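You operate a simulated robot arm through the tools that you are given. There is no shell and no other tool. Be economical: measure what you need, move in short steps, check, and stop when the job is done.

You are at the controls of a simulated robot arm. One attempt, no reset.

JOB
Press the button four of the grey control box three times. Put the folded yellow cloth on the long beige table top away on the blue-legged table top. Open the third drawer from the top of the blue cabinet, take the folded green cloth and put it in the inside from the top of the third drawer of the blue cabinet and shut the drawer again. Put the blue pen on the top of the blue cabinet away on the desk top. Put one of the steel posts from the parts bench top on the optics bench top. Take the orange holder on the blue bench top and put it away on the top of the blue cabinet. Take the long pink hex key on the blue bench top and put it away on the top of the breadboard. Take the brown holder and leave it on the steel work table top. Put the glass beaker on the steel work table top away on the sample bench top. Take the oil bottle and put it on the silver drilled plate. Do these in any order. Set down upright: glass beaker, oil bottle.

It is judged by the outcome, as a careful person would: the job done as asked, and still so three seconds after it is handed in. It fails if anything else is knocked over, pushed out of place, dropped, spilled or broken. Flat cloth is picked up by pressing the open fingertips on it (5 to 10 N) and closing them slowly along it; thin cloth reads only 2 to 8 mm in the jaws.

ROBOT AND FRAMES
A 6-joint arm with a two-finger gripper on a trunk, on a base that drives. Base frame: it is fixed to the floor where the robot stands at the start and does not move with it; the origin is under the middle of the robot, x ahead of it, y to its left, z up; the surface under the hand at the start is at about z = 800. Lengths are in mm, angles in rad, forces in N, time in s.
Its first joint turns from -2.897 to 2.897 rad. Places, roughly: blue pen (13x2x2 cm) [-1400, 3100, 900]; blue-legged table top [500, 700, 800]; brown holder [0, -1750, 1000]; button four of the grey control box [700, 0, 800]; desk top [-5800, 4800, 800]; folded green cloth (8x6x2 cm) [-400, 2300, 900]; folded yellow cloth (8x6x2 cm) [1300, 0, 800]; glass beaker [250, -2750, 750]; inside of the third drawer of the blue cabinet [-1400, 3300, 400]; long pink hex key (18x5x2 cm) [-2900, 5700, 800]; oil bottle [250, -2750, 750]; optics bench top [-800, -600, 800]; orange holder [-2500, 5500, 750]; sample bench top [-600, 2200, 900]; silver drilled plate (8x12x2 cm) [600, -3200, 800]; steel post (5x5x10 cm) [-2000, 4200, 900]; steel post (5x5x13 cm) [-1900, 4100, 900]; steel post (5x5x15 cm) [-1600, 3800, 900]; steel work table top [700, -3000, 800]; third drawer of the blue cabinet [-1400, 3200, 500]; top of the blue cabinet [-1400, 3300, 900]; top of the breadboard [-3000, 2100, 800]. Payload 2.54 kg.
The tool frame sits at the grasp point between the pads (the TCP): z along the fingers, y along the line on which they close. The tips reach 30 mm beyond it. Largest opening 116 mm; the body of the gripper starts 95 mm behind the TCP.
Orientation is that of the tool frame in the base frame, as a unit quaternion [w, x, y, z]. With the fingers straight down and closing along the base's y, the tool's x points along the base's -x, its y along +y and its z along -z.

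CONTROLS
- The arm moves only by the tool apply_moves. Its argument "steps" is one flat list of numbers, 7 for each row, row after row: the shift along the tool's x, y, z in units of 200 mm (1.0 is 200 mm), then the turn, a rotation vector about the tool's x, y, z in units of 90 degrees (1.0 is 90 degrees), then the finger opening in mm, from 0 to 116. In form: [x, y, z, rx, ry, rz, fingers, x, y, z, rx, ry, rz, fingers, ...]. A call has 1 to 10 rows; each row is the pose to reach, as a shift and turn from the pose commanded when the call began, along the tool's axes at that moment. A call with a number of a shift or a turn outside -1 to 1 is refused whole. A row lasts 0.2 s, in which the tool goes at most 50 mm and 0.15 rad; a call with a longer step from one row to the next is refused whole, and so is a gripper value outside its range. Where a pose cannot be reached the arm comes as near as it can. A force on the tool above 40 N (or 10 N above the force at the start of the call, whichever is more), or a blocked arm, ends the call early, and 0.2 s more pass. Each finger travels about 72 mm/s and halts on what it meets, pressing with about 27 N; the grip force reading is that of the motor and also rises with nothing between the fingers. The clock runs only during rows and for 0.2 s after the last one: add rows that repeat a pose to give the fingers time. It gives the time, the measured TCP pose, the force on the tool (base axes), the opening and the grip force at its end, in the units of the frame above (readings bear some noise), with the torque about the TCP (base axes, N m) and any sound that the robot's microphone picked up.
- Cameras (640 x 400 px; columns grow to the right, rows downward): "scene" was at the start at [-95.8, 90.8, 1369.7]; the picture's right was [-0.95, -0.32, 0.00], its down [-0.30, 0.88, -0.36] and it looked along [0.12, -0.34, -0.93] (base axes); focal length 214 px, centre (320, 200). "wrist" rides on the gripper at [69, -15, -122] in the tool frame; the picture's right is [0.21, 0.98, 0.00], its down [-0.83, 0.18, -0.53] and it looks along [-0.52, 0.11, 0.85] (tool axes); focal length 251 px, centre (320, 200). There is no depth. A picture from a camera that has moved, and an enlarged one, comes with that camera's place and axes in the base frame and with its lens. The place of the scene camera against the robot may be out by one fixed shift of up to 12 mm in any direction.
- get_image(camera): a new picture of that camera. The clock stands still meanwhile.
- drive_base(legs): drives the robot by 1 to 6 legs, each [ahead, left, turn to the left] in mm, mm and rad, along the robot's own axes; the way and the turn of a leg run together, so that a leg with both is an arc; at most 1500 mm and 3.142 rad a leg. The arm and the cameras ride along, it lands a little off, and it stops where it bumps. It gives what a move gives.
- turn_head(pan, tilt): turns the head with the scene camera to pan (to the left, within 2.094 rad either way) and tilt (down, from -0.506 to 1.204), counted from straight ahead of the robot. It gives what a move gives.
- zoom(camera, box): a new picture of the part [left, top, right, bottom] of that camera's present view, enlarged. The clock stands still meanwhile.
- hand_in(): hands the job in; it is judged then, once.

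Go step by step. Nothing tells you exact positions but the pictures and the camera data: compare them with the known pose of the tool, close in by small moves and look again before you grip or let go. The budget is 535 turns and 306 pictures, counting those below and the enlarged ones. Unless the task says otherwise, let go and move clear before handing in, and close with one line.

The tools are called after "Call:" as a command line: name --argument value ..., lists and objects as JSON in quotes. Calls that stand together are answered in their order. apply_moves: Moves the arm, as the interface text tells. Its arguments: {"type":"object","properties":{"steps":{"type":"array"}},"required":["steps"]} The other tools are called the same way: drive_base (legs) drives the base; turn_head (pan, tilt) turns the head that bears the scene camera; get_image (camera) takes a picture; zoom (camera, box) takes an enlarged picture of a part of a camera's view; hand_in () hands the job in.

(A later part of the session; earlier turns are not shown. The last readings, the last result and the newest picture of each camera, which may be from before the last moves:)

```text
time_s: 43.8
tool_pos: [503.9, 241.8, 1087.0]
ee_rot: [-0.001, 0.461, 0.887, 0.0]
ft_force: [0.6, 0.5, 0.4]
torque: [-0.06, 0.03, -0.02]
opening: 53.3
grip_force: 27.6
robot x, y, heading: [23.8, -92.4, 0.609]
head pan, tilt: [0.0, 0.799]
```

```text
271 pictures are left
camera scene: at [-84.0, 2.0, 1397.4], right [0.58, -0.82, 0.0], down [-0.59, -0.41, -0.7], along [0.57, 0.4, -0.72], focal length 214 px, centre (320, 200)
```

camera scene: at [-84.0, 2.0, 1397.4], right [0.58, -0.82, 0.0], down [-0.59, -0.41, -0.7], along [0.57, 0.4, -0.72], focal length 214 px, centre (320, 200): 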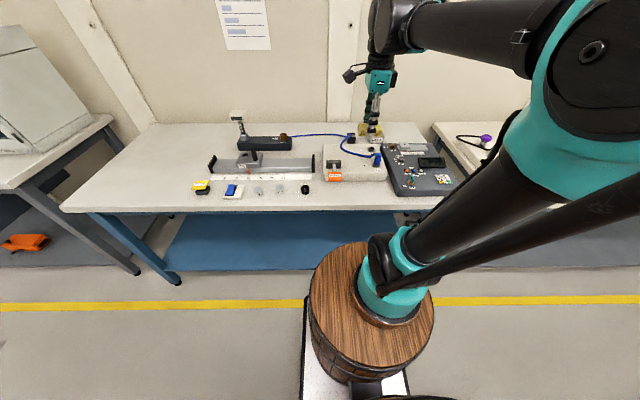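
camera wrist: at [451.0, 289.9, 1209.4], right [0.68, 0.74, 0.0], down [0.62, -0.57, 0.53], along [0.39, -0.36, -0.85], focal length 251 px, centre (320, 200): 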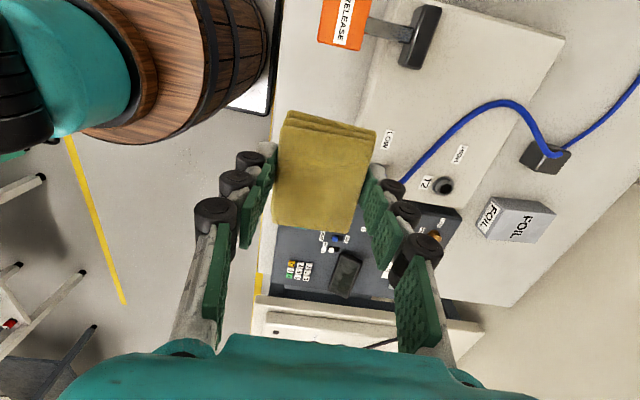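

The point beneath the cloth is in the free strip, slightly near the table's edge. I shift 4 mm inward and descend to 900, then check.

Call:
apply_moves --steps '[0, 0.02, 0.2, 0, 0, 0, 40, 0, 0.02, 0.4, 0, 0, 0, 40, 0, 0.02, 0.6, 0, 0, 0, 40, 0, 0.02, 0.8, 0, 0, 0, 40, 0, 0.02, 0.93, 0, 0, 0, 40]'

Call:
get_image --camera "wrist"

Call:
zoom --camera "scene" --box '[270, 120, 430, 220]'

```text
time_s: 45.0
tool_pos: [504.7, 244.1, 900.9]
ee_rot: [0.0, 0.462, 0.887, 0.0]
ft_force: [0.7, -0.4, -0.3]
torque: [-0.01, -0.04, -0.03]
opening: 53.3
grip_force: 26.7
robot x, y, heading: [28.6, -93.2, 0.614]
head pan, tilt: [0.0, 0.799]
```

```text
270 pictures are left
camera wrist: at [453.6, 292.2, 1023.2], right [0.68, 0.74, 0.0], down [0.62, -0.57, 0.53], along [0.39, -0.36, -0.85], focal length 251 px, centre (320, 200)
```

wrist: 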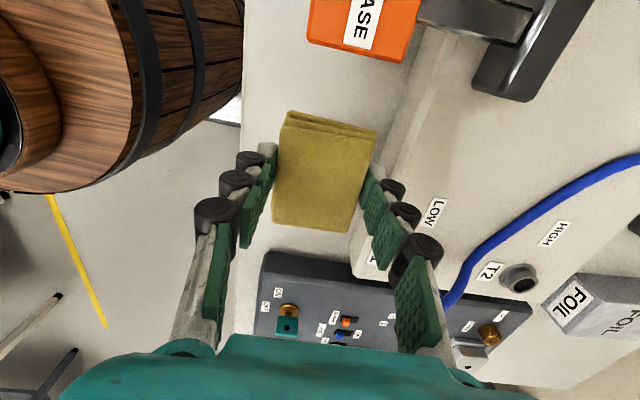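

```text
4.00 times, centred on (350, 170) of scene
camera zoom: at [-84.4, 1.6, 1397.4], right [0.57, -0.82, 0.0], down [-0.59, -0.41, -0.7], along [0.57, 0.4, -0.72], focal length 858 px, centre (200, 320)
```

zoom: 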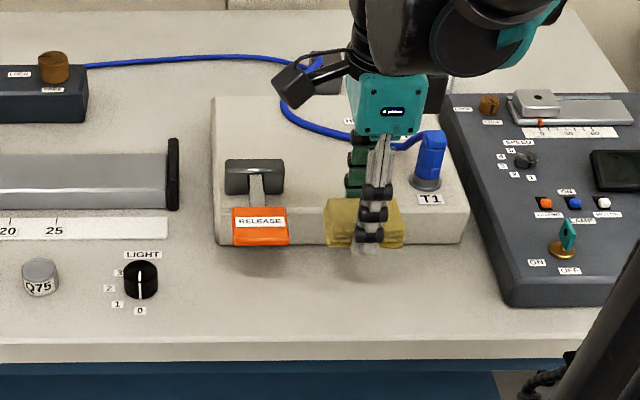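

Clearances are even on both sides (about 65 mm). I lower to TCP 830 and open a little.

Call:
apply_moves --steps '[0, 0, 0.15, 0, 0, 0, 40, 0, 0, 0.28, 0, 0, 0, 40, 0, 0, 0.34, 0, 0, 0, 40, 0, 0, 0.355, 0, 0, 0, 40]'

```text
time_s: 46.0
tool_pos: [506.1, 245.3, 831.4]
ee_rot: [0.0, 0.462, 0.887, 0.0]
ft_force: [0.5, 0.6, 0.2]
torque: [-0.04, 0.0, 0.01]
opening: 53.3
grip_force: 27.7
robot x, y, heading: [30.6, -93.6, 0.611]
head pan, tilt: [0.0, 0.799]
```

Call:
apply_moves --steps '[0, 0, 0.007, 0, 0, 0, 40, 0, 0, 0.012, 0, 0, 0, 40]'

```text
time_s: 46.6
tool_pos: [506.7, 245.1, 828.6]
ee_rot: [0.0, 0.462, 0.887, 0.0]
ft_force: [1.3, -0.4, 19.9]
torque: [-0.15, 0.22, 0.02]
opening: 53.5
grip_force: 26.5
robot x, y, heading: [29.8, -90.7, 0.612]
head pan, tilt: [0.0, 0.799]
```

Contact with the table. I open to 80 slowly, then rise.

Call:
apply_moves --steps '[0, 0, -0.003, 0, 0, 0, 58, 0, 0, -0.003, 0, 0, 0, 70, 0, 0, -0.003, 0, 0, 0, 80, 0, 0, -0.003, 0, 0, 0, 80, 0, 0, -0.1, 0, 0, 0, 80, 0, 0, -0.3, 0, 0, 0, 80, 0, 0, -0.5, 0, 0, 0, 80, 0, 0, -0.7, 0, 0, 0, 80]'

Call:
get_image --camera "wrist"

```text
time_s: 48.4
tool_pos: [506.8, 243.9, 969.3]
ee_rot: [0.0, 0.462, 0.887, 0.001]
ft_force: [0.5, -0.1, 0.0]
torque: [-0.04, 0.0, -0.02]
opening: 80.2
grip_force: 0.1
robot x, y, heading: [28.4, -90.7, 0.617]
head pan, tilt: [0.0, 0.799]
```

```text
268 pictures are left
camera wrist: at [453.5, 291.2, 1091.0], right [0.68, 0.74, 0.0], down [0.62, -0.57, 0.53], along [0.39, -0.36, -0.85], focal length 251 px, centre (320, 200)
```

wrist: 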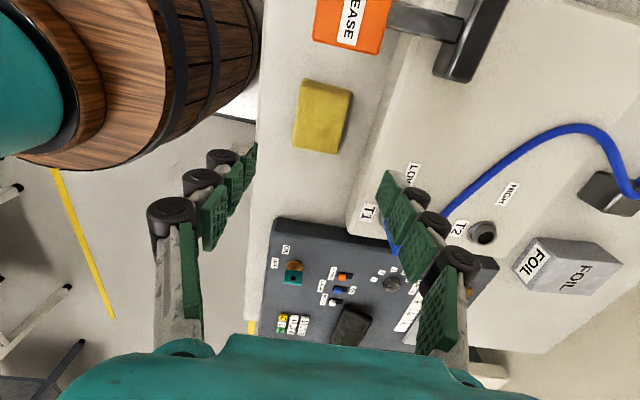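

The cloth lies well on the blue-legged table. I raise the arm and look to the right of the robot to plan the drive to the steel work table.

Call:
apply_moves --steps '[0, 0, -0.2, 0, 0, 0, 80, 0, 0, -0.4, 0, 0, 0, 80, 0, 0, -0.6, 0, 0, 0, 80, 0, 0, -0.8, 0, 0, 0, 80]'

Call:
turn_head --pan -1.5 --tilt 0.4

Call:
get_image --camera "scene"

Call:
turn_head --pan -2.09 --tilt 0.5

Call:
get_image --camera "scene"

```text
time_s: 49.4
tool_pos: [507.0, 243.4, 1127.3]
ee_rot: [0.0, 0.463, 0.887, 0.0]
ft_force: [-0.1, 0.1, -0.5]
torque: [0.0, 0.01, 0.01]
opening: 80.1
grip_force: 0.0
robot x, y, heading: [29.4, -95.4, 0.615]
head pan, tilt: [0.0, 0.799]
```

```text
time_s: 51.0
tool_pos: [505.4, 245.0, 1126.1]
ee_rot: [-0.001, 0.462, 0.887, 0.0]
ft_force: [-0.4, 0.2, 0.4]
torque: [0.03, 0.0, 0.05]
opening: 80.1
grip_force: 0.1
robot x, y, heading: [30.1, -94.7, 0.614]
head pan, tilt: [-1.499, 0.4]
```

```text
267 pictures are left
camera scene: at [-91.8, -116.5, 1432.5], right [-0.77, -0.63, 0.0], down [-0.25, 0.3, -0.92], along [0.58, -0.71, -0.39], focal length 214 px, centre (320, 200)
```

scene: 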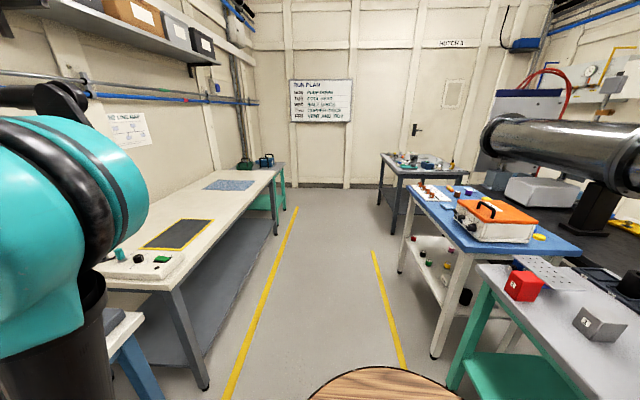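

```text
time_s: 52.0
tool_pos: [507.1, 244.0, 1126.6]
ee_rot: [0.0, 0.463, 0.886, 0.0]
ft_force: [-0.6, -0.6, 0.3]
torque: [-0.03, 0.02, -0.04]
opening: 80.0
grip_force: 0.0
robot x, y, heading: [27.9, -91.6, 0.613]
head pan, tilt: [-2.089, 0.499]
```

```text
266 pictures are left
camera scene: at [-141.7, -135.3, 1423.4], right [-1.0, -0.1, 0.0], down [-0.05, 0.48, -0.88], along [0.08, -0.87, -0.48], focal length 214 px, centre (320, 200)
```

scene: 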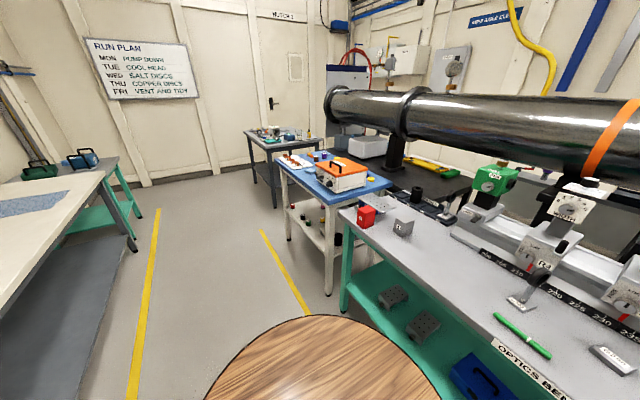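

I see the far steel work table and a blue-topped bench in between. I zoom to identify the holder, beaker, bottle and plate.

Call:
zoom --camera "scene" --box '[230, 110, 410, 222]'

Call:
zoom --camera "scene" --box '[240, 120, 320, 170]'

```text
3.56 times, centred on (320, 166) of scene
camera zoom: at [-141.7, -135.3, 1423.4], right [-1.0, -0.1, 0.0], down [-0.05, 0.48, -0.88], along [0.08, -0.87, -0.48], focal length 763 px, centre (320, 321)
```

zoom: 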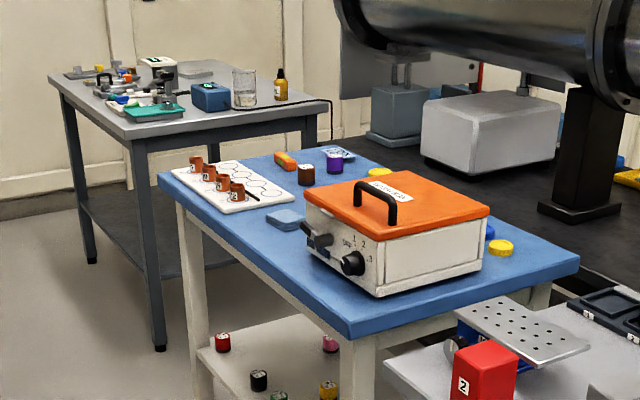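

```text
8.00 times, centred on (280, 145) of scene
camera zoom: at [-141.7, -135.3, 1423.4], right [-1.0, -0.1, 0.0], down [-0.05, 0.48, -0.88], along [0.08, -0.87, -0.48], focal length 1716 px, centre (640, 640)
```

zoom: 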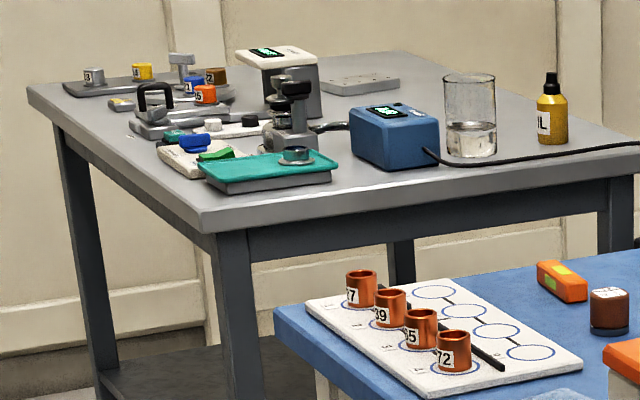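

The brown holder is on the blue-topped bench, and beaker, oil bottle and drilled plate are on the steel table. I turn towards the aisle and drive up to beside the blue-topped bench, then look.

Call:
drive_base --legs '[[-30, 0, 0], [0, 0, -1.569], [1200, -130, 0]]'

Call:
turn_head --pan -1.2 --tilt 0.5

Call:
get_image --camera "scene"

```text
time_s: 62.3
tool_pos: [919.8, -1643.7, 1127.1]
ee_rot: [0.0, 0.954, 0.3, 0.001]
ft_force: [0.6, 0.2, -0.1]
torque: [0.0, -0.04, 0.0]
opening: 80.1
grip_force: 0.1
robot x, y, heading: [585.8, -1162.7, -0.958]
head pan, tilt: [-2.089, 0.499]
```

```text
time_s: 63.5
tool_pos: [920.4, -1642.3, 1127.6]
ee_rot: [0.0, 0.954, 0.3, 0.001]
ft_force: [0.3, -0.5, -0.5]
torque: [-0.03, 0.0, -0.02]
opening: 80.1
grip_force: 0.0
robot x, y, heading: [585.9, -1159.5, -0.96]
head pan, tilt: [-1.201, 0.499]
```

```text
263 pictures are left
camera scene: at [594.5, -1061.2, 1423.4], right [-0.83, 0.56, 0.0], down [0.27, 0.4, -0.88], along [-0.49, -0.73, -0.48], focal length 214 px, centre (320, 200)
```

scene: 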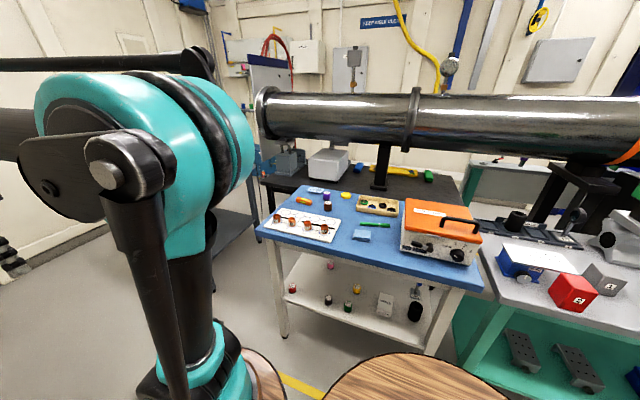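

Call:
zoom --camera "scene" --box '[250, 170, 490, 320]'

Call:
zoom --camera "scene" --box '[290, 175, 370, 225]'

```text
2.67 times, centred on (370, 245) of scene
camera zoom: at [594.5, -1061.2, 1423.4], right [-0.83, 0.56, 0.0], down [0.27, 0.4, -0.88], along [-0.49, -0.73, -0.48], focal length 572 px, centre (187, 80)
```

zoom: 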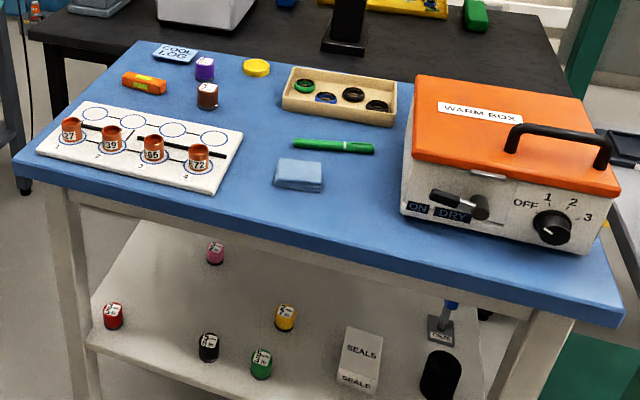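

```text
8.00 times, centred on (330, 200) of scene
camera zoom: at [594.5, -1061.2, 1423.4], right [-0.83, 0.56, 0.0], down [0.27, 0.4, -0.88], along [-0.49, -0.73, -0.48], focal length 1716 px, centre (240, 200)
```

zoom: 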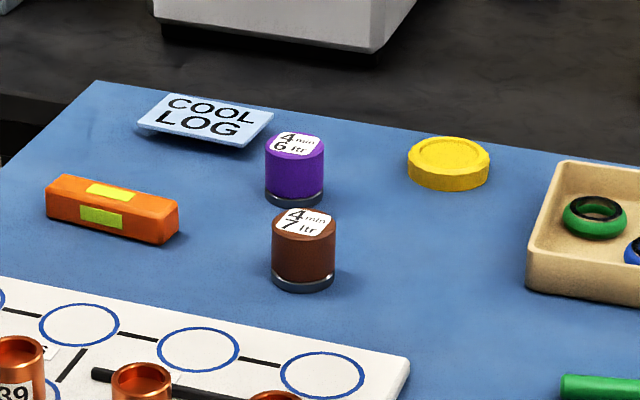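

The brown holder triangulates to about (46, -1808, 881) with its bench edge well clear. I drive in front of it and turn to face the bench.

Call:
drive_base --legs '[[194, -100, 0], [0, 0, -1.566]]'

Call:
turn_head --pan 0 --tilt 0.7

Call:
get_image --camera "scene"

Call:
get_image --camera "wrist"

```text
time_s: 69.0
tool_pos: [133.5, -1713.2, 1127.4]
ee_rot: [0.001, 0.885, -0.465, 0.0]
ft_force: [-0.5, 0.3, 0.0]
torque: [-0.05, 0.01, 0.0]
opening: 79.8
grip_force: 0.1
robot x, y, heading: [620.0, -1379.0, -2.533]
head pan, tilt: [-1.201, 0.499]
```

```text
time_s: 70.4
tool_pos: [134.6, -1713.1, 1127.3]
ee_rot: [0.0, 0.885, -0.466, -0.001]
ft_force: [0.2, 0.2, 0.1]
torque: [-0.01, 0.0, -0.02]
opening: 79.9
grip_force: 0.1
robot x, y, heading: [614.3, -1379.6, -2.538]
head pan, tilt: [0.0, 0.7]
```

```text
260 pictures are left
camera scene: at [735.1, -1490.5, 1405.7], right [-0.57, 0.82, 0.0], down [0.53, 0.37, -0.77], along [-0.63, -0.44, -0.64], focal length 214 px, centre (320, 200)
```

scene: 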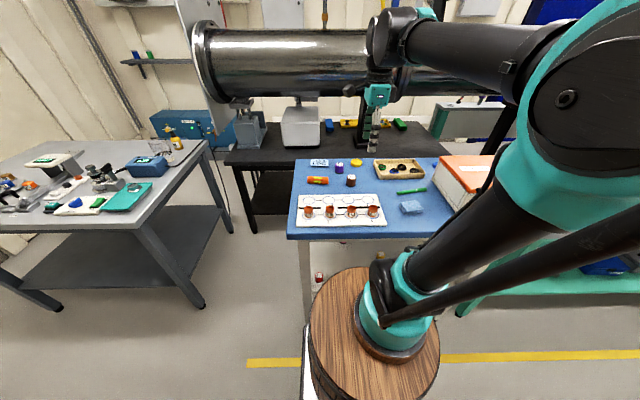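

```text
259 pictures are left
camera wrist: at [184.8, -1761.0, 1249.3], right [-0.68, -0.73, 0.0], down [-0.62, 0.58, 0.53], along [-0.39, 0.36, -0.85], focal length 251 px, centre (320, 200)
```

wrist: 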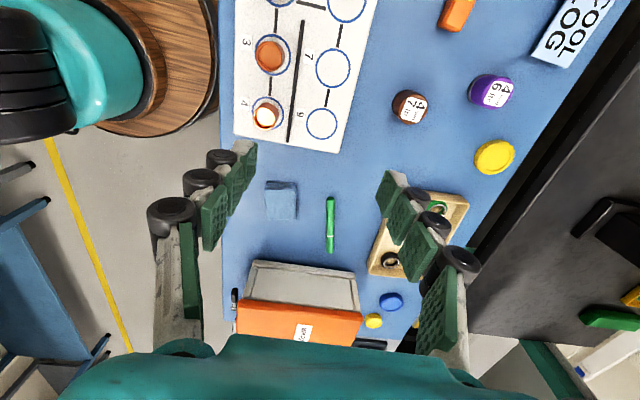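

The brown holder is near (48, -1803). I move above it with the fingers at 80 mm and lower to 1000.

Call:
apply_moves --steps '[0.025, 0.15, 0.1, 0, 0, 0, 80, 0.05, 0.3, 0.2, 0, 0, 0, 80, 0.08, 0.45, 0.32, 0, 0, 0, 80, 0.126, 0.612, 0.45, 0, 0, 0, 80, 0.126, 0.612, 0.637, 0, 0, 0, 80]'

Call:
get_image --camera "wrist"

```text
time_s: 71.6
tool_pos: [46.4, -1804.1, 1000.1]
ee_rot: [0.0, 0.885, -0.466, 0.0]
ft_force: [0.9, -0.7, 0.4]
torque: [0.0, -0.02, 0.0]
opening: 79.9
grip_force: 0.0
robot x, y, heading: [613.1, -1376.9, -2.532]
head pan, tilt: [0.0, 0.7]
```

```text
258 pictures are left
camera wrist: at [98.4, -1851.4, 1121.9], right [-0.68, -0.73, 0.0], down [-0.62, 0.58, 0.53], along [-0.39, 0.36, -0.85], focal length 251 px, centre (320, 200)
```

wrist: 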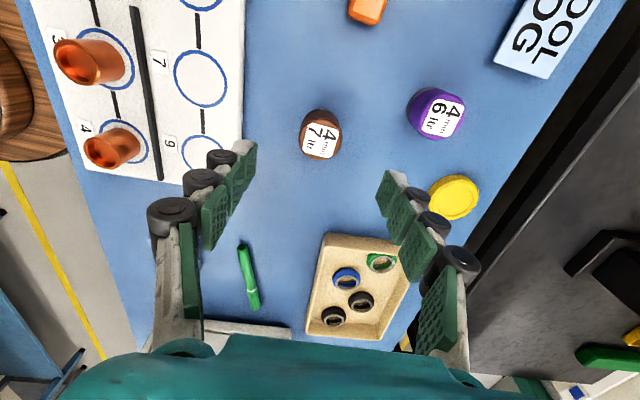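

Well aligned. I shift slightly and descend to about TCP 895.

Call:
apply_moves --steps '[-0.015, 0.005, 0.2, 0, 0, 0, 80, -0.015, 0.005, 0.4, 0, 0, 0, 80, -0.015, 0.005, 0.5, 0, 0, 0, 80, -0.015, 0.005, 0.53, 0, 0, 0, 80]'

Call:
get_image --camera "wrist"

Call:
zoom --camera "scene" --box '[310, 120, 422, 190]'

```text
time_s: 72.6
tool_pos: [44.3, -1801.6, 893.3]
ee_rot: [0.0, 0.885, -0.465, 0.0]
ft_force: [0.2, 0.2, -0.3]
torque: [0.0, -0.02, -0.01]
opening: 80.0
grip_force: 0.0
robot x, y, heading: [610.3, -1380.5, -2.536]
head pan, tilt: [0.0, 0.7]
```

```text
257 pictures are left
camera wrist: at [95.5, -1849.7, 1015.5], right [-0.68, -0.73, 0.0], down [-0.62, 0.58, 0.53], along [-0.39, 0.36, -0.85], focal length 251 px, centre (320, 200)
```

wrist: 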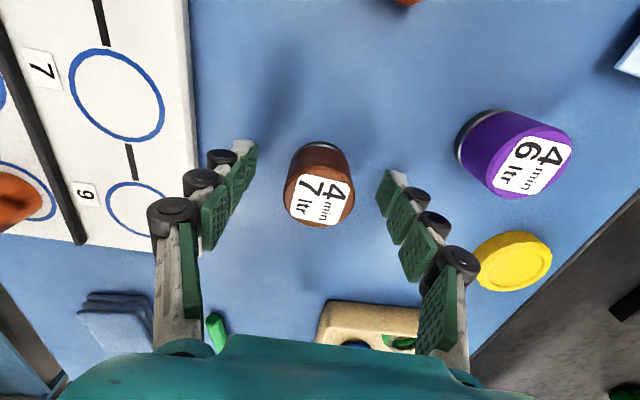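

```text
5.71 times, centred on (366, 155) of scene
camera zoom: at [735.1, -1490.5, 1405.7], right [-0.57, 0.82, 0.0], down [0.53, 0.37, -0.76], along [-0.63, -0.44, -0.64], focal length 1226 px, centre (57, 457)
```

zoom: 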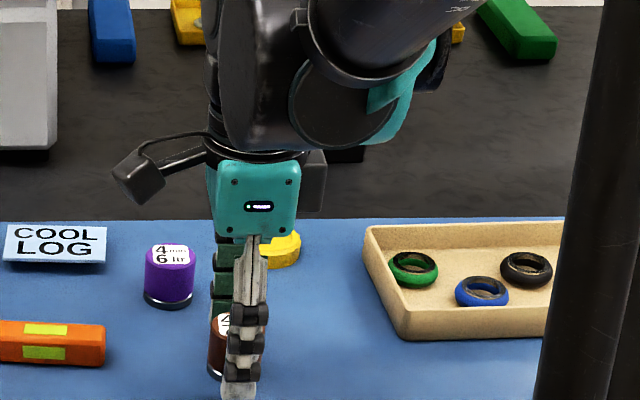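

The holder is centred between the pads. I go 8 mm lower and close.

Call:
apply_moves --steps '[-0.01, 0, 0.02, 0, 0, 0, 80, -0.01, 0, 0.04, 0, 0, 0, 80, -0.01, 0, 0.04, 0, 0, 0, 66, -0.01, 0, 0.04, 0, 0, 0, 54, -0.01, 0, 0.04, 0, 0, 0, 42, -0.01, 0, 0.04, 0, 0, 0, 34, -0.01, 0, 0.04, 0, 0, 0, 30]'

Call:
get_image --camera "wrist"

```text
time_s: 73.7
tool_pos: [43.3, -1800.2, 890.5]
ee_rot: [0.001, 0.885, -0.466, 0.0]
ft_force: [1.6, 1.3, 70.1]
torque: [0.11, -0.17, 0.01]
opening: 39.5
grip_force: 25.5
robot x, y, heading: [617.1, -1381.3, -2.536]
head pan, tilt: [0.0, 0.7]
stopped in row 5: the force on the tool passed its limit at 46 N (the readings are from after the stop); the commanded pose is now the measured one
```

```text
255 pictures are left
camera wrist: at [95.1, -1847.8, 1011.7], right [-0.68, -0.73, 0.0], down [-0.62, 0.58, 0.53], along [-0.39, 0.36, -0.85], focal length 251 px, centre (320, 200)
```

wrist: 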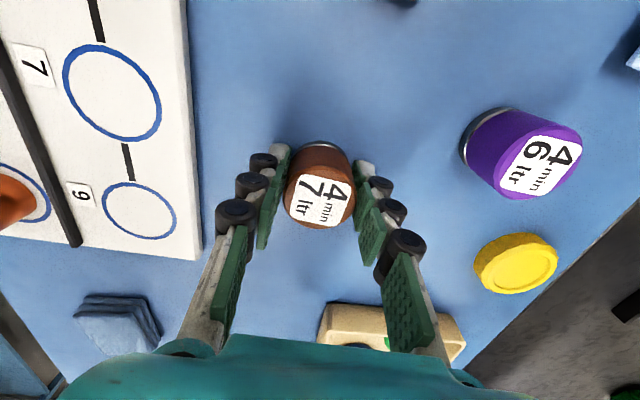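

The tips pressed the table as they lengthened (table at about 862). The holder is in the jaws at 39.5 mm; I relieve 3 mm, firm the grip, and lift.

Call:
apply_moves --steps '[0, 0, -0.02, 0, 0, 0, 30, 0, 0, -0.02, 0, 0, 0, 30, 0, 0, -0.02, 0, 0, 0, 25]'

Call:
apply_moves --steps '[0, 0, -0.1, 0, 0, 0, 25, 0, 0, -0.3, 0, 0, 0, 25, 0, 0, -0.5, 0, 0, 0, 25, 0, 0, -0.75, 0, 0, 0, 25, 0, 0, -1, 0, 0, 0, 25]'

Call:
get_image --camera "wrist"

```text
time_s: 74.5
tool_pos: [43.9, -1801.1, 890.6]
ee_rot: [0.0, 0.885, -0.465, 0.0]
ft_force: [0.0, 0.3, -0.2]
torque: [0.02, 0.01, 0.03]
opening: 38.4
grip_force: 27.3
robot x, y, heading: [614.6, -1380.6, -2.536]
head pan, tilt: [0.0, 0.7]
```

```text
time_s: 75.7
tool_pos: [43.8, -1799.7, 1092.8]
ee_rot: [0.0, 0.885, -0.466, 0.0]
ft_force: [-1.2, -1.1, -1.8]
torque: [-0.01, -0.01, -0.01]
opening: 38.9
grip_force: 27.3
robot x, y, heading: [612.8, -1382.7, -2.536]
head pan, tilt: [0.0, 0.7]
```

```text
254 pictures are left
camera wrist: at [94.4, -1848.0, 1214.0], right [-0.68, -0.73, 0.0], down [-0.62, 0.58, 0.53], along [-0.39, 0.36, -0.85], focal length 251 px, centre (320, 200)
```

wrist: 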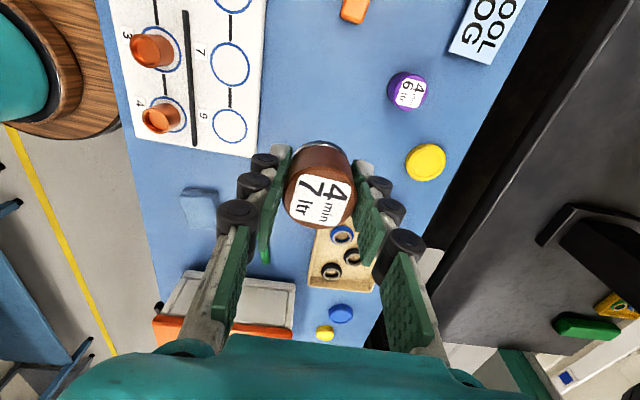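

The holder is held. I zoom on the steel work table from here to find free spots and refine positions.

Call:
turn_head --pan 0.6 --tilt 0.5

Call:
get_image --camera "scene"

Call:
zoom --camera "scene" --box '[160, 150, 400, 300]'

```text
time_s: 76.7
tool_pos: [43.0, -1799.6, 1090.4]
ee_rot: [0.0, 0.885, -0.466, 0.0]
ft_force: [-0.3, -0.7, -1.4]
torque: [0.0, 0.02, 0.01]
opening: 38.5
grip_force: 26.4
robot x, y, heading: [617.1, -1381.7, -2.538]
head pan, tilt: [0.6, 0.499]
```

```text
253 pictures are left
camera scene: at [772.4, -1527.1, 1423.4], right [-0.93, 0.36, 0.0], down [0.17, 0.45, -0.88], along [-0.31, -0.82, -0.48], focal length 214 px, centre (320, 200)
```

scene: 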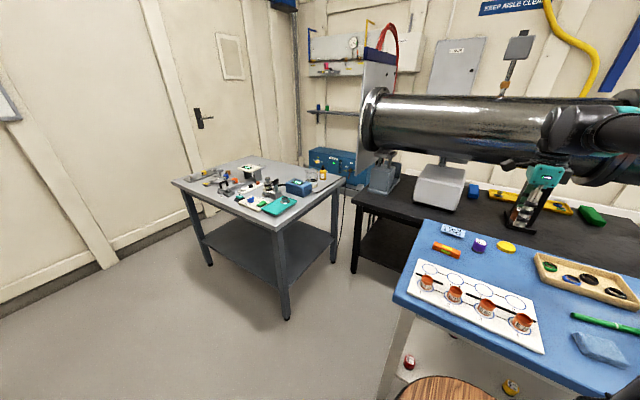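

```text
2.67 times, centred on (280, 225) of scene
camera zoom: at [772.4, -1527.1, 1423.4], right [-0.93, 0.36, 0.0], down [0.17, 0.45, -0.88], along [-0.31, -0.82, -0.48], focal length 572 px, centre (427, 133)
```

zoom: 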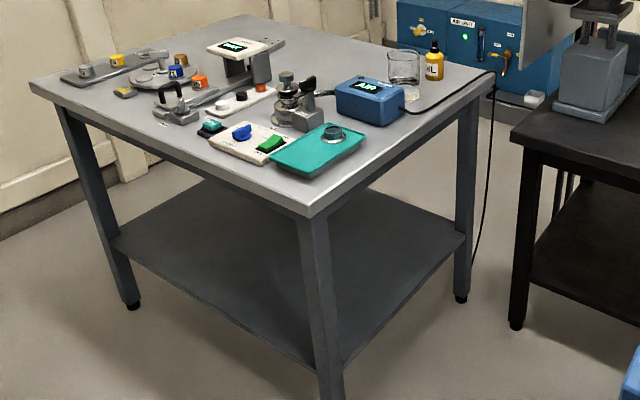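

From here the beaker is at about (360, -2777) and the bottle at (243, -2881). I retract the arm a bit, and strafe along the aisle to stand in front of the steel table.

Call:
apply_moves --steps '[0, -0.2, -0.05, 0, 0, 0, 25, 0, -0.4, -0.1, 0, 0, 0, 25, 0, -0.6, -0.15, 0, 0, 0, 25, 0, -0.8, -0.2, 0, 0, 0, 25, 0, -1, -0.2, 0, 0, 0, 25]'

Call:
drive_base --legs '[[0, 1080, 0], [80, 0, 0]]'

Call:
turn_head --pan 0.1 --tilt 0.7

Call:
get_image --camera "scene"

Call:
get_image --camera "wrist"

```text
time_s: 77.8
tool_pos: [206.5, -1685.2, 1131.6]
ee_rot: [0.001, 0.885, -0.466, 0.001]
ft_force: [0.0, -0.9, -0.7]
torque: [0.05, -0.04, 0.02]
opening: 38.7
grip_force: 27.2
robot x, y, heading: [614.4, -1379.4, -2.534]
head pan, tilt: [0.6, 0.499]
```

```text
time_s: 84.1
tool_pos: [757.2, -2623.4, 1132.8]
ee_rot: [0.0, 0.884, -0.467, 0.0]
ft_force: [0.7, -0.1, -2.1]
torque: [-0.02, 0.02, -0.01]
opening: 38.9
grip_force: 27.1
robot x, y, heading: [1163.7, -2320.0, -2.537]
head pan, tilt: [0.6, 0.499]
```

```text
time_s: 85.0
tool_pos: [756.9, -2621.9, 1132.3]
ee_rot: [0.0, 0.885, -0.466, 0.0]
ft_force: [0.5, 0.4, -1.5]
torque: [0.0, -0.01, 0.0]
opening: 38.5
grip_force: 27.0
robot x, y, heading: [1165.2, -2316.4, -2.536]
head pan, tilt: [0.099, 0.7]
```

```text
251 pictures are left
camera scene: at [1290.2, -2435.7, 1405.7], right [-0.65, 0.76, 0.0], down [0.49, 0.42, -0.77], along [-0.58, -0.49, -0.64], focal length 214 px, centre (320, 200)
```

scene: 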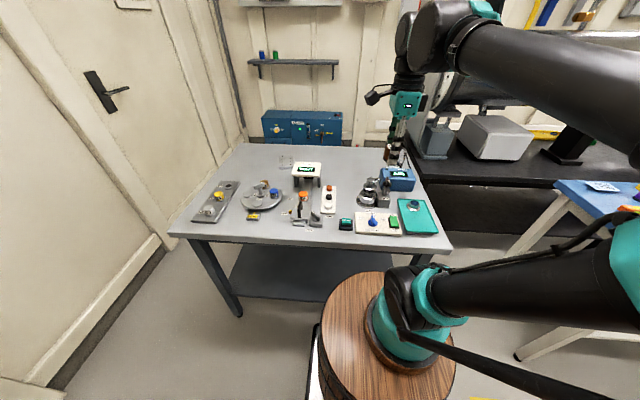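

```text
250 pictures are left
camera wrist: at [807.4, -2670.7, 1254.1], right [-0.68, -0.73, 0.0], down [-0.62, 0.58, 0.53], along [-0.39, 0.37, -0.85], focal length 251 px, centre (320, 200)
```

wrist: 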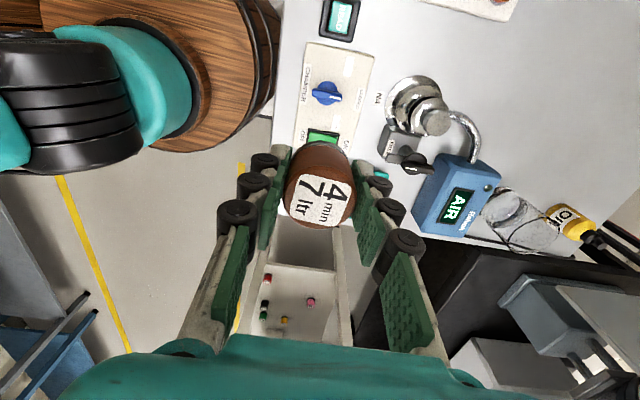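

I zoom on the table to find a free spot for the holder and to see the drilled plate.

Call:
zoom --camera "scene" --box '[160, 130, 448, 260]'

Call:
zoom --camera "scene" --box '[250, 140, 410, 240]'

```text
2.22 times, centred on (304, 195) of scene
camera zoom: at [1290.2, -2435.7, 1405.7], right [-0.65, 0.76, 0.0], down [0.49, 0.42, -0.77], along [-0.58, -0.49, -0.64], focal length 477 px, centre (356, 211)
```

zoom: 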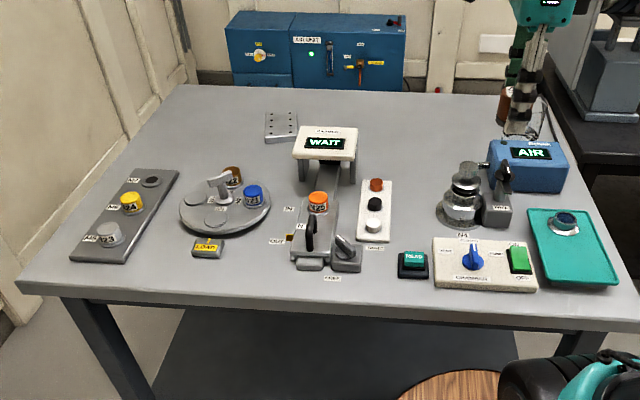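

```text
4.00 times, centred on (330, 190) of scene
camera zoom: at [1290.2, -2435.7, 1405.7], right [-0.65, 0.76, 0.0], down [0.49, 0.42, -0.77], along [-0.58, -0.49, -0.64], focal length 858 px, centre (280, 240)
```

zoom: 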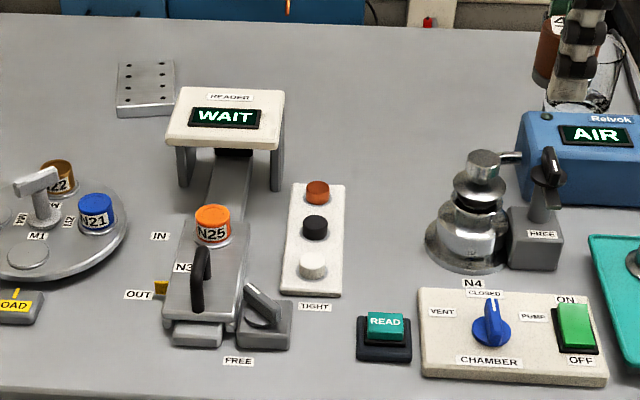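

The spot around (545, -2882), between the button strip and the chamber device but further back, is free. I move the holder there.

Call:
apply_moves --steps '[0.06, 0.2, 0, 0, 0, 0, 25, 0.12, 0.4, 0, 0, 0, 0, 25, 0.18, 0.6, 0, 0, 0, 0, 25, 0.24, 0.8, 0, 0, 0, 0, 25]'

Call:
apply_moves --steps '[0.06, 0.2, 0, 0, 0, 0, 25, 0.12, 0.4, 0, 0, 0, 0, 25, 0.18, 0.6, 0.2, 0, 0, 0, 25, 0.23, 0.8, 0.35, 0, 0, 0, 25, 0.23, 0.81, 0.55, 0, 0, 0, 25]'

Call:
get_image --camera "wrist"

Call:
zoom --camera "scene" --box '[250, 120, 410, 220]'

```text
time_s: 86.0
tool_pos: [651.1, -2753.1, 1133.3]
ee_rot: [0.001, 0.885, -0.466, 0.0]
ft_force: [0.3, 0.4, -0.4]
torque: [-0.06, 0.06, -0.02]
opening: 38.8
grip_force: 26.6
robot x, y, heading: [1162.4, -2319.7, -2.537]
head pan, tilt: [0.099, 0.7]
```

```text
refused: row 3 steps farther than a row can; nothing moved
```

```text
247 pictures are left
camera wrist: at [702.5, -2800.9, 1254.4], right [-0.68, -0.73, 0.0], down [-0.62, 0.58, 0.53], along [-0.39, 0.37, -0.85], focal length 251 px, centre (320, 200)
```

wrist: 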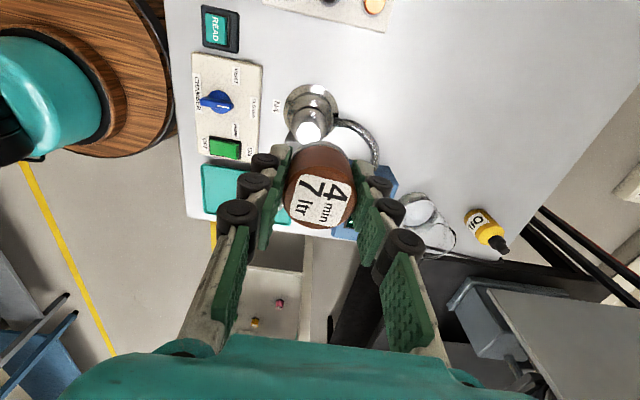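

```text
4.00 times, centred on (330, 170) of scene
camera zoom: at [1290.5, -2435.2, 1405.7], right [-0.65, 0.76, 0.0], down [0.49, 0.42, -0.77], along [-0.58, -0.49, -0.64], focal length 858 px, centre (280, 320)
```

zoom: 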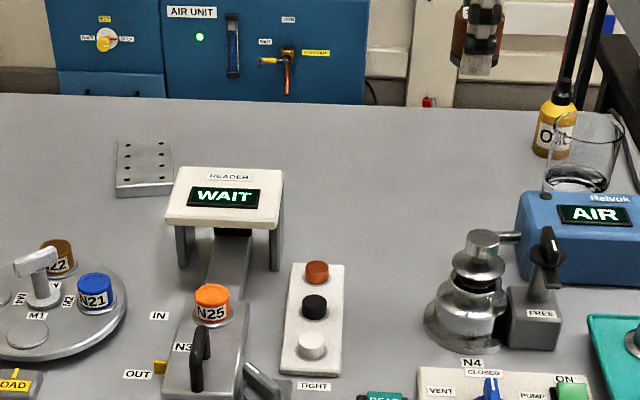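

I repeat the second half with smaller rows.

Call:
apply_moves --steps '[0.06, 0.2, 0, 0, 0, 0, 25, 0.12, 0.4, 0, 0, 0, 0, 25, 0.18, 0.6, 0, 0, 0, 0, 25, 0.23, 0.81, 0, 0, 0, 0, 25, 0.23, 0.81, 0.2, 0, 0, 0, 25, 0.23, 0.81, 0.4, 0, 0, 0, 25, 0.23, 0.81, 0.6, 0, 0, 0, 25]'

Call:
get_image --camera "wrist"

Call:
zoom --camera "scene" --box '[250, 120, 410, 220]'

```text
time_s: 87.6
tool_pos: [544.3, -2882.0, 1011.9]
ee_rot: [0.0, 0.885, -0.466, 0.001]
ft_force: [0.9, -0.2, -1.8]
torque: [-0.01, 0.01, -0.02]
opening: 38.6
grip_force: 26.9
robot x, y, heading: [1167.1, -2317.9, -2.542]
head pan, tilt: [0.099, 0.7]
```

```text
245 pictures are left
camera wrist: at [594.7, -2930.3, 1134.0], right [-0.68, -0.73, 0.0], down [-0.62, 0.58, 0.53], along [-0.39, 0.37, -0.85], focal length 251 px, centre (320, 200)
```

wrist: 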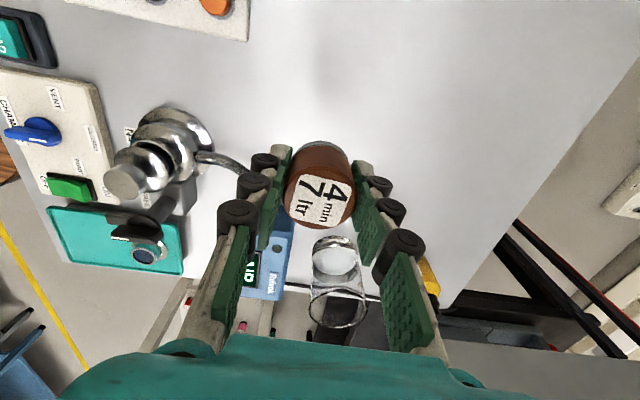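

```text
4.00 times, centred on (330, 170) of scene
camera zoom: at [1290.2, -2435.6, 1405.7], right [-0.65, 0.76, 0.0], down [0.49, 0.42, -0.76], along [-0.58, -0.49, -0.64], focal length 858 px, centre (280, 320)
```

zoom: 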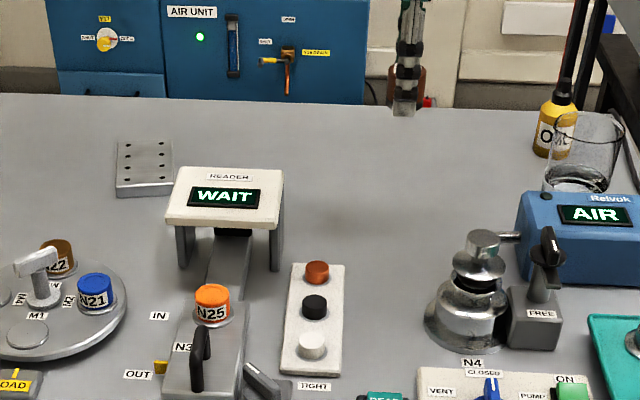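

The landing spot is free. I descend to near the table.

Call:
apply_moves --steps '[0, 0, 0.2, 0, 0, 0, 25, 0, 0, 0.4, 0, 0, 0, 25, 0, 0, 0.6, 0, 0, 0, 25, 0, 0, 0.8, 0, 0, 0, 25, 0, 0, 0.88, 0, 0, 0, 25]'

Call:
apply_moves --steps '[0, 0, 0.01, 0, 0, 0, 25, 0, 0, 0.02, 0, 0, 0, 25, 0, 0, 0.03, 0, 0, 0, 25]'

```text
time_s: 88.7
tool_pos: [543.3, -2882.4, 850.6]
ee_rot: [0.0, 0.885, -0.466, -0.001]
ft_force: [4.4, 2.2, 18.8]
torque: [0.23, -0.3, 0.0]
opening: 38.7
grip_force: 27.1
robot x, y, heading: [1167.9, -2323.3, -2.54]
head pan, tilt: [0.099, 0.7]
stopped in row 5: the force on the tool passed its limit at 60 N (the readings are from after the stop); the commanded pose is now the measured one
```

```text
time_s: 89.1
tool_pos: [543.1, -2882.5, 850.4]
ee_rot: [0.0, 0.885, -0.465, 0.0]
ft_force: [3.9, 3.4, 20.3]
torque: [0.18, -0.27, 0.01]
opening: 38.5
grip_force: 27.0
robot x, y, heading: [1166.4, -2318.7, -2.541]
head pan, tilt: [0.099, 0.7]
stopped in row 1: the force on the tool passed its limit at 47 N (the readings are from after the stop); the commanded pose is now the measured one
```

The steel table top is at about 822. The holder stands; I release and rise.

Call:
apply_moves --steps '[0, 0, -0.005, 0, 0, 0, 38, 0, 0, -0.005, 0, 0, 0, 46, 0, 0, -0.01, 0, 0, 0, 58, 0, 0, -0.01, 0, 0, 0, 70, 0, 0, -0.2, 0, 0, 0, 75, 0, 0, -0.4, 0, 0, 0, 80, 0, 0, -0.6, 0, 0, 0, 80, 0, 0, -0.8, 0, 0, 0, 80]'

Call:
get_image --camera "wrist"

```text
time_s: 90.9
tool_pos: [544.4, -2883.9, 1009.2]
ee_rot: [0.0, 0.884, -0.467, 0.0]
ft_force: [0.5, 1.4, -0.3]
torque: [-0.01, -0.03, -0.01]
opening: 80.3
grip_force: 0.0
robot x, y, heading: [1163.3, -2319.5, -2.537]
head pan, tilt: [0.099, 0.7]
```

```text
243 pictures are left
camera wrist: at [594.8, -2932.5, 1131.1], right [-0.68, -0.73, 0.0], down [-0.62, 0.58, 0.53], along [-0.39, 0.37, -0.85], focal length 251 px, centre (320, 200)
```

wrist: 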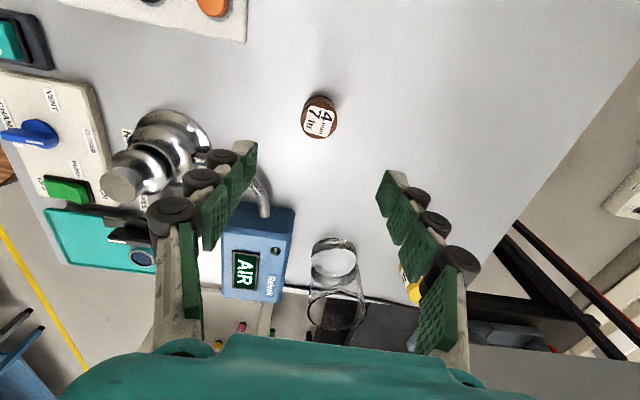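

The brown holder stands on the steel table. Next the oil bottle at about (255, -2831): I rise and rotate the tool 90° so that the fingers close along the table's length, clear of the beaker.

Call:
apply_moves --steps '[-0.08, 0.08, -0.1, 0, 0, 0.0825, 80, -0.16, 0.16, -0.2, 0, 0, 0.165, 80, -0.24, 0.24, -0.3, 0, 0, 0.2475, 80, -0.32, 0.32, -0.4, 0, 0, 0.33, 80, -0.42, 0.42, -0.4, 0, 0, 0.4125, 80, -0.52, 0.52, -0.4, 0, 0, 0.495, 80]'

Call:
get_image --camera "wrist"

```text
time_s: 92.3
tool_pos: [398.0, -2856.5, 1087.9]
ee_rot: [0.001, -0.641, 0.768, 0.0]
ft_force: [0.2, -1.3, -0.6]
torque: [-0.01, 0.06, -0.01]
opening: 80.4
grip_force: 0.1
robot x, y, heading: [1164.9, -2316.9, -2.541]
head pan, tilt: [0.099, 0.7]
```

```text
242 pictures are left
camera wrist: at [401.1, -2926.9, 1210.5], right [-1.0, -0.04, 0.0], down [-0.03, 0.85, 0.53], along [-0.02, 0.53, -0.85], focal length 251 px, centre (320, 200)
```

wrist: 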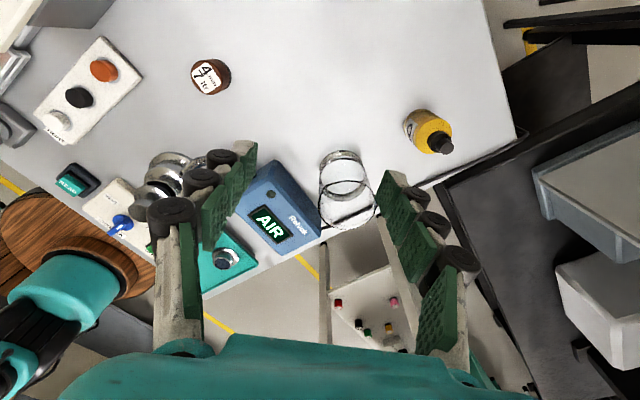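

Clear view: bottle at about (241, -2825), top at about 905; beaker at (356, -2750), about 74 mm wide, top at about 925. I continue to above the bottle.

Call:
apply_moves --steps '[0, 0.13, 0, 0, 0, 0.0825, 80, 0, 0.26, 0, 0, 0, 0.165, 80, 0, 0.4, 0, 0, 0, 0.2475, 80, 0, 0.54, 0.05, 0, 0, 0.33, 80, -0.01, 0.68, 0.15, 0, 0, 0.4125, 80, -0.015, 0.8, 0.25, 0, 0, 0.495, 80, -0.015, 0.8, 0.4, 0, 0, 0.495, 80]'

Call:
get_image --camera "wrist"

```text
time_s: 93.9
tool_pos: [234.4, -2811.6, 1008.8]
ee_rot: [0.001, -0.312, 0.95, -0.003]
ft_force: [0.1, -0.2, 0.6]
torque: [-0.05, 0.02, 0.01]
opening: 79.9
grip_force: 0.0
out of reach, approached as far as the arm can: row 6, 7
robot x, y, heading: [1163.9, -2323.0, -2.538]
head pan, tilt: [0.099, 0.7]
```

```text
241 pictures are left
camera wrist: at [186.9, -2864.7, 1131.3], right [-0.75, 0.66, -0.01], down [0.56, 0.64, 0.53], along [0.35, 0.4, -0.85], focal length 251 px, centre (320, 200)
```

wrist: 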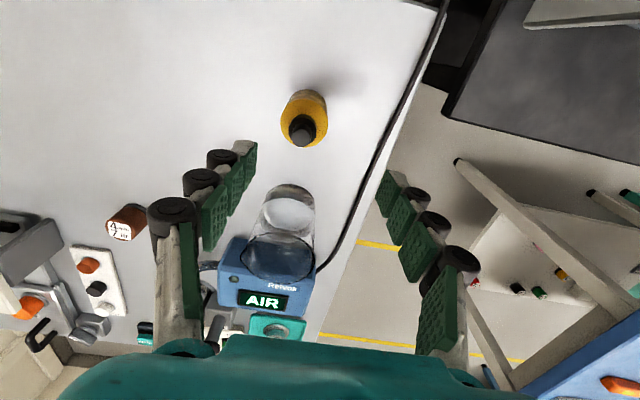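

That was at the edge of reach. I drive 50 mm closer to the table, then re-centre over the bottle.

Call:
drive_base --legs '[[50, 0, 0]]'

Call:
get_image --camera "wrist"

```text
time_s: 94.8
tool_pos: [193.8, -2841.6, 1008.9]
ee_rot: [0.0, -0.312, 0.95, -0.003]
ft_force: [0.0, 0.5, -0.2]
torque: [0.05, 0.01, 0.01]
opening: 80.2
grip_force: 0.0
robot x, y, heading: [1125.5, -2346.7, -2.538]
head pan, tilt: [0.099, 0.7]
```

```text
240 pictures are left
camera wrist: at [146.4, -2894.7, 1131.0], right [-0.75, 0.66, -0.01], down [0.55, 0.64, 0.53], along [0.35, 0.4, -0.85], focal length 251 px, centre (320, 200)
```

wrist: 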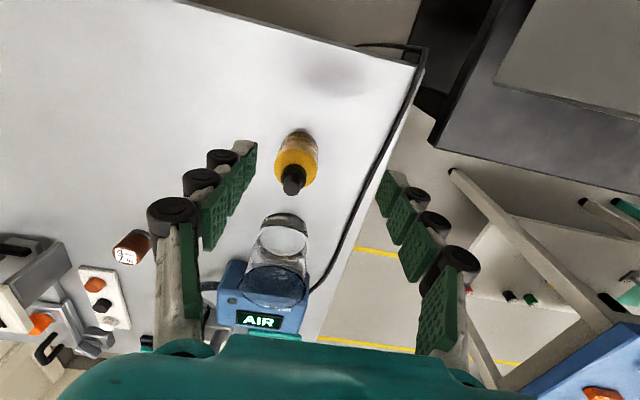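

Bottle sits at tool (-42, -17). I centre on it and lower slightly, then look.

Call:
apply_moves --steps '[-0.1, -0.04, 0, 0, 0, 0, 80, -0.21, -0.0875, 0, 0, 0, 0, 80, -0.21, -0.0875, 0.1, 0, 0, 0, 80]'

Call:
get_image --camera "wrist"

Call:
zoom --camera "scene" --box '[350, 90, 478, 170]'

```text
time_s: 95.6
tool_pos: [236.9, -2829.2, 989.1]
ee_rot: [0.001, -0.319, 0.948, -0.004]
ft_force: [0.5, 0.4, 0.0]
torque: [-0.02, 0.01, -0.03]
opening: 80.1
grip_force: 0.0
robot x, y, heading: [1127.3, -2346.5, -2.541]
head pan, tilt: [0.099, 0.7]
```

```text
239 pictures are left
camera wrist: at [190.1, -2882.0, 1111.1], right [-0.76, 0.65, -0.01], down [0.55, 0.65, 0.53], along [0.35, 0.4, -0.85], focal length 251 px, centre (320, 200)
```

wrist: 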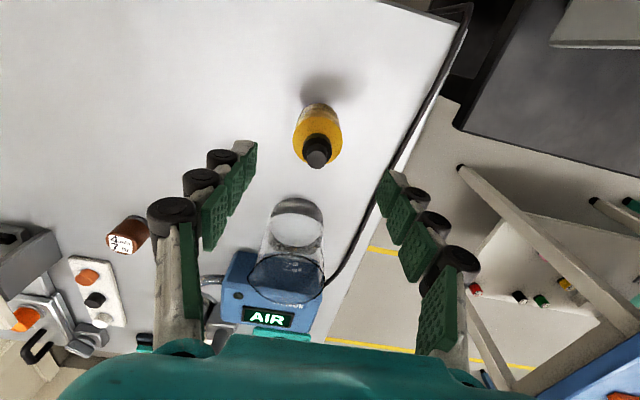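

```text
5.00 times, centred on (414, 130) of scene
camera zoom: at [1248.9, -2463.9, 1405.7], right [-0.65, 0.76, 0.0], down [0.49, 0.42, -0.76], along [-0.58, -0.49, -0.64], focal length 1072 px, centre (-150, 550)
```

zoom: 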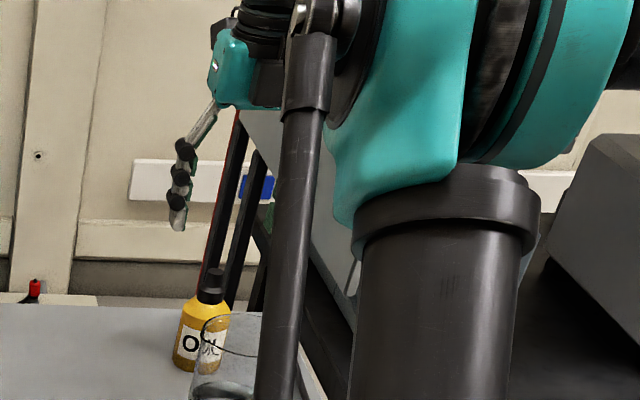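

Bottle is centred. I descend around it to TCP about 875.

Call:
apply_moves --steps '[0, -0.015, 0.2, 0, 0, 0, 80, 0, -0.015, 0.4, 0, 0, 0, 80, 0, -0.015, 0.57, 0, 0, 0, 80]'

Call:
get_image --camera "wrist"

```text
time_s: 96.4
tool_pos: [236.2, -2828.5, 874.9]
ee_rot: [0.001, -0.319, 0.948, -0.005]
ft_force: [0.5, 0.0, 0.2]
torque: [-0.01, 0.05, 0.0]
opening: 79.9
grip_force: 0.0
out of reach, approached as far as the arm can: row 1, 2, 3
robot x, y, heading: [1122.3, -2350.8, -2.542]
head pan, tilt: [0.099, 0.7]
```

```text
237 pictures are left
camera wrist: at [190.5, -2881.8, 997.2], right [-0.76, 0.65, -0.01], down [0.55, 0.65, 0.53], along [0.35, 0.4, -0.85], focal length 251 px, centre (320, 200)
```

wrist: 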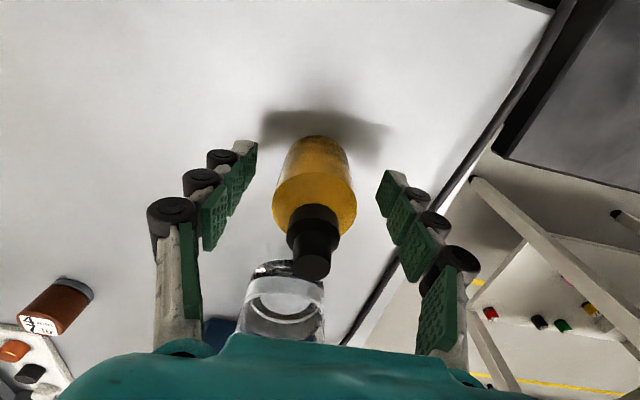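

Centred. I close on the bottle.

Call:
apply_moves --steps '[0, -0.015, 0.57, 0, 0, 0, 70, 0, -0.015, 0.57, 0, 0, 0, 60, 0, -0.015, 0.57, 0, 0, 0, 50, 0, -0.015, 0.57, 0, 0, 0, 42, 0, -0.015, 0.57, 0, 0, 0, 35, 0, -0.015, 0.57, 0, 0, 0, 35]'

```text
refused: row 1 steps farther than a row can; nothing moved
```

Those shifts must be relative to the present pose; I redo with zero shift.

Call:
apply_moves --steps '[0, 0, 0, 0, 0, 0, 70, 0, 0, 0, 0, 0, 0, 60, 0, 0, 0, 0, 0, 0, 50, 0, 0, 0, 0, 0, 0, 42, 0, 0, 0, 0, 0, 0, 35, 0, 0, 0, 0, 0, 0, 35]'

Call:
get_image --camera "wrist"

```text
time_s: 97.8
tool_pos: [237.5, -2829.3, 875.5]
ee_rot: [0.001, -0.32, 0.948, -0.004]
ft_force: [0.0, -0.1, 1.9]
torque: [0.02, -0.03, 0.05]
opening: 45.7
grip_force: 27.1
robot x, y, heading: [1123.6, -2349.6, -2.535]
head pan, tilt: [0.099, 0.7]
```

```text
236 pictures are left
camera wrist: at [190.4, -2881.9, 997.5], right [-0.76, 0.65, -0.01], down [0.55, 0.65, 0.53], along [0.35, 0.4, -0.85], focal length 251 px, centre (320, 200)
```

wrist: 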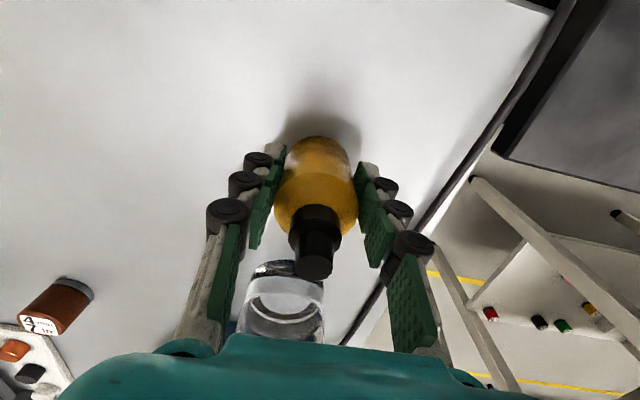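

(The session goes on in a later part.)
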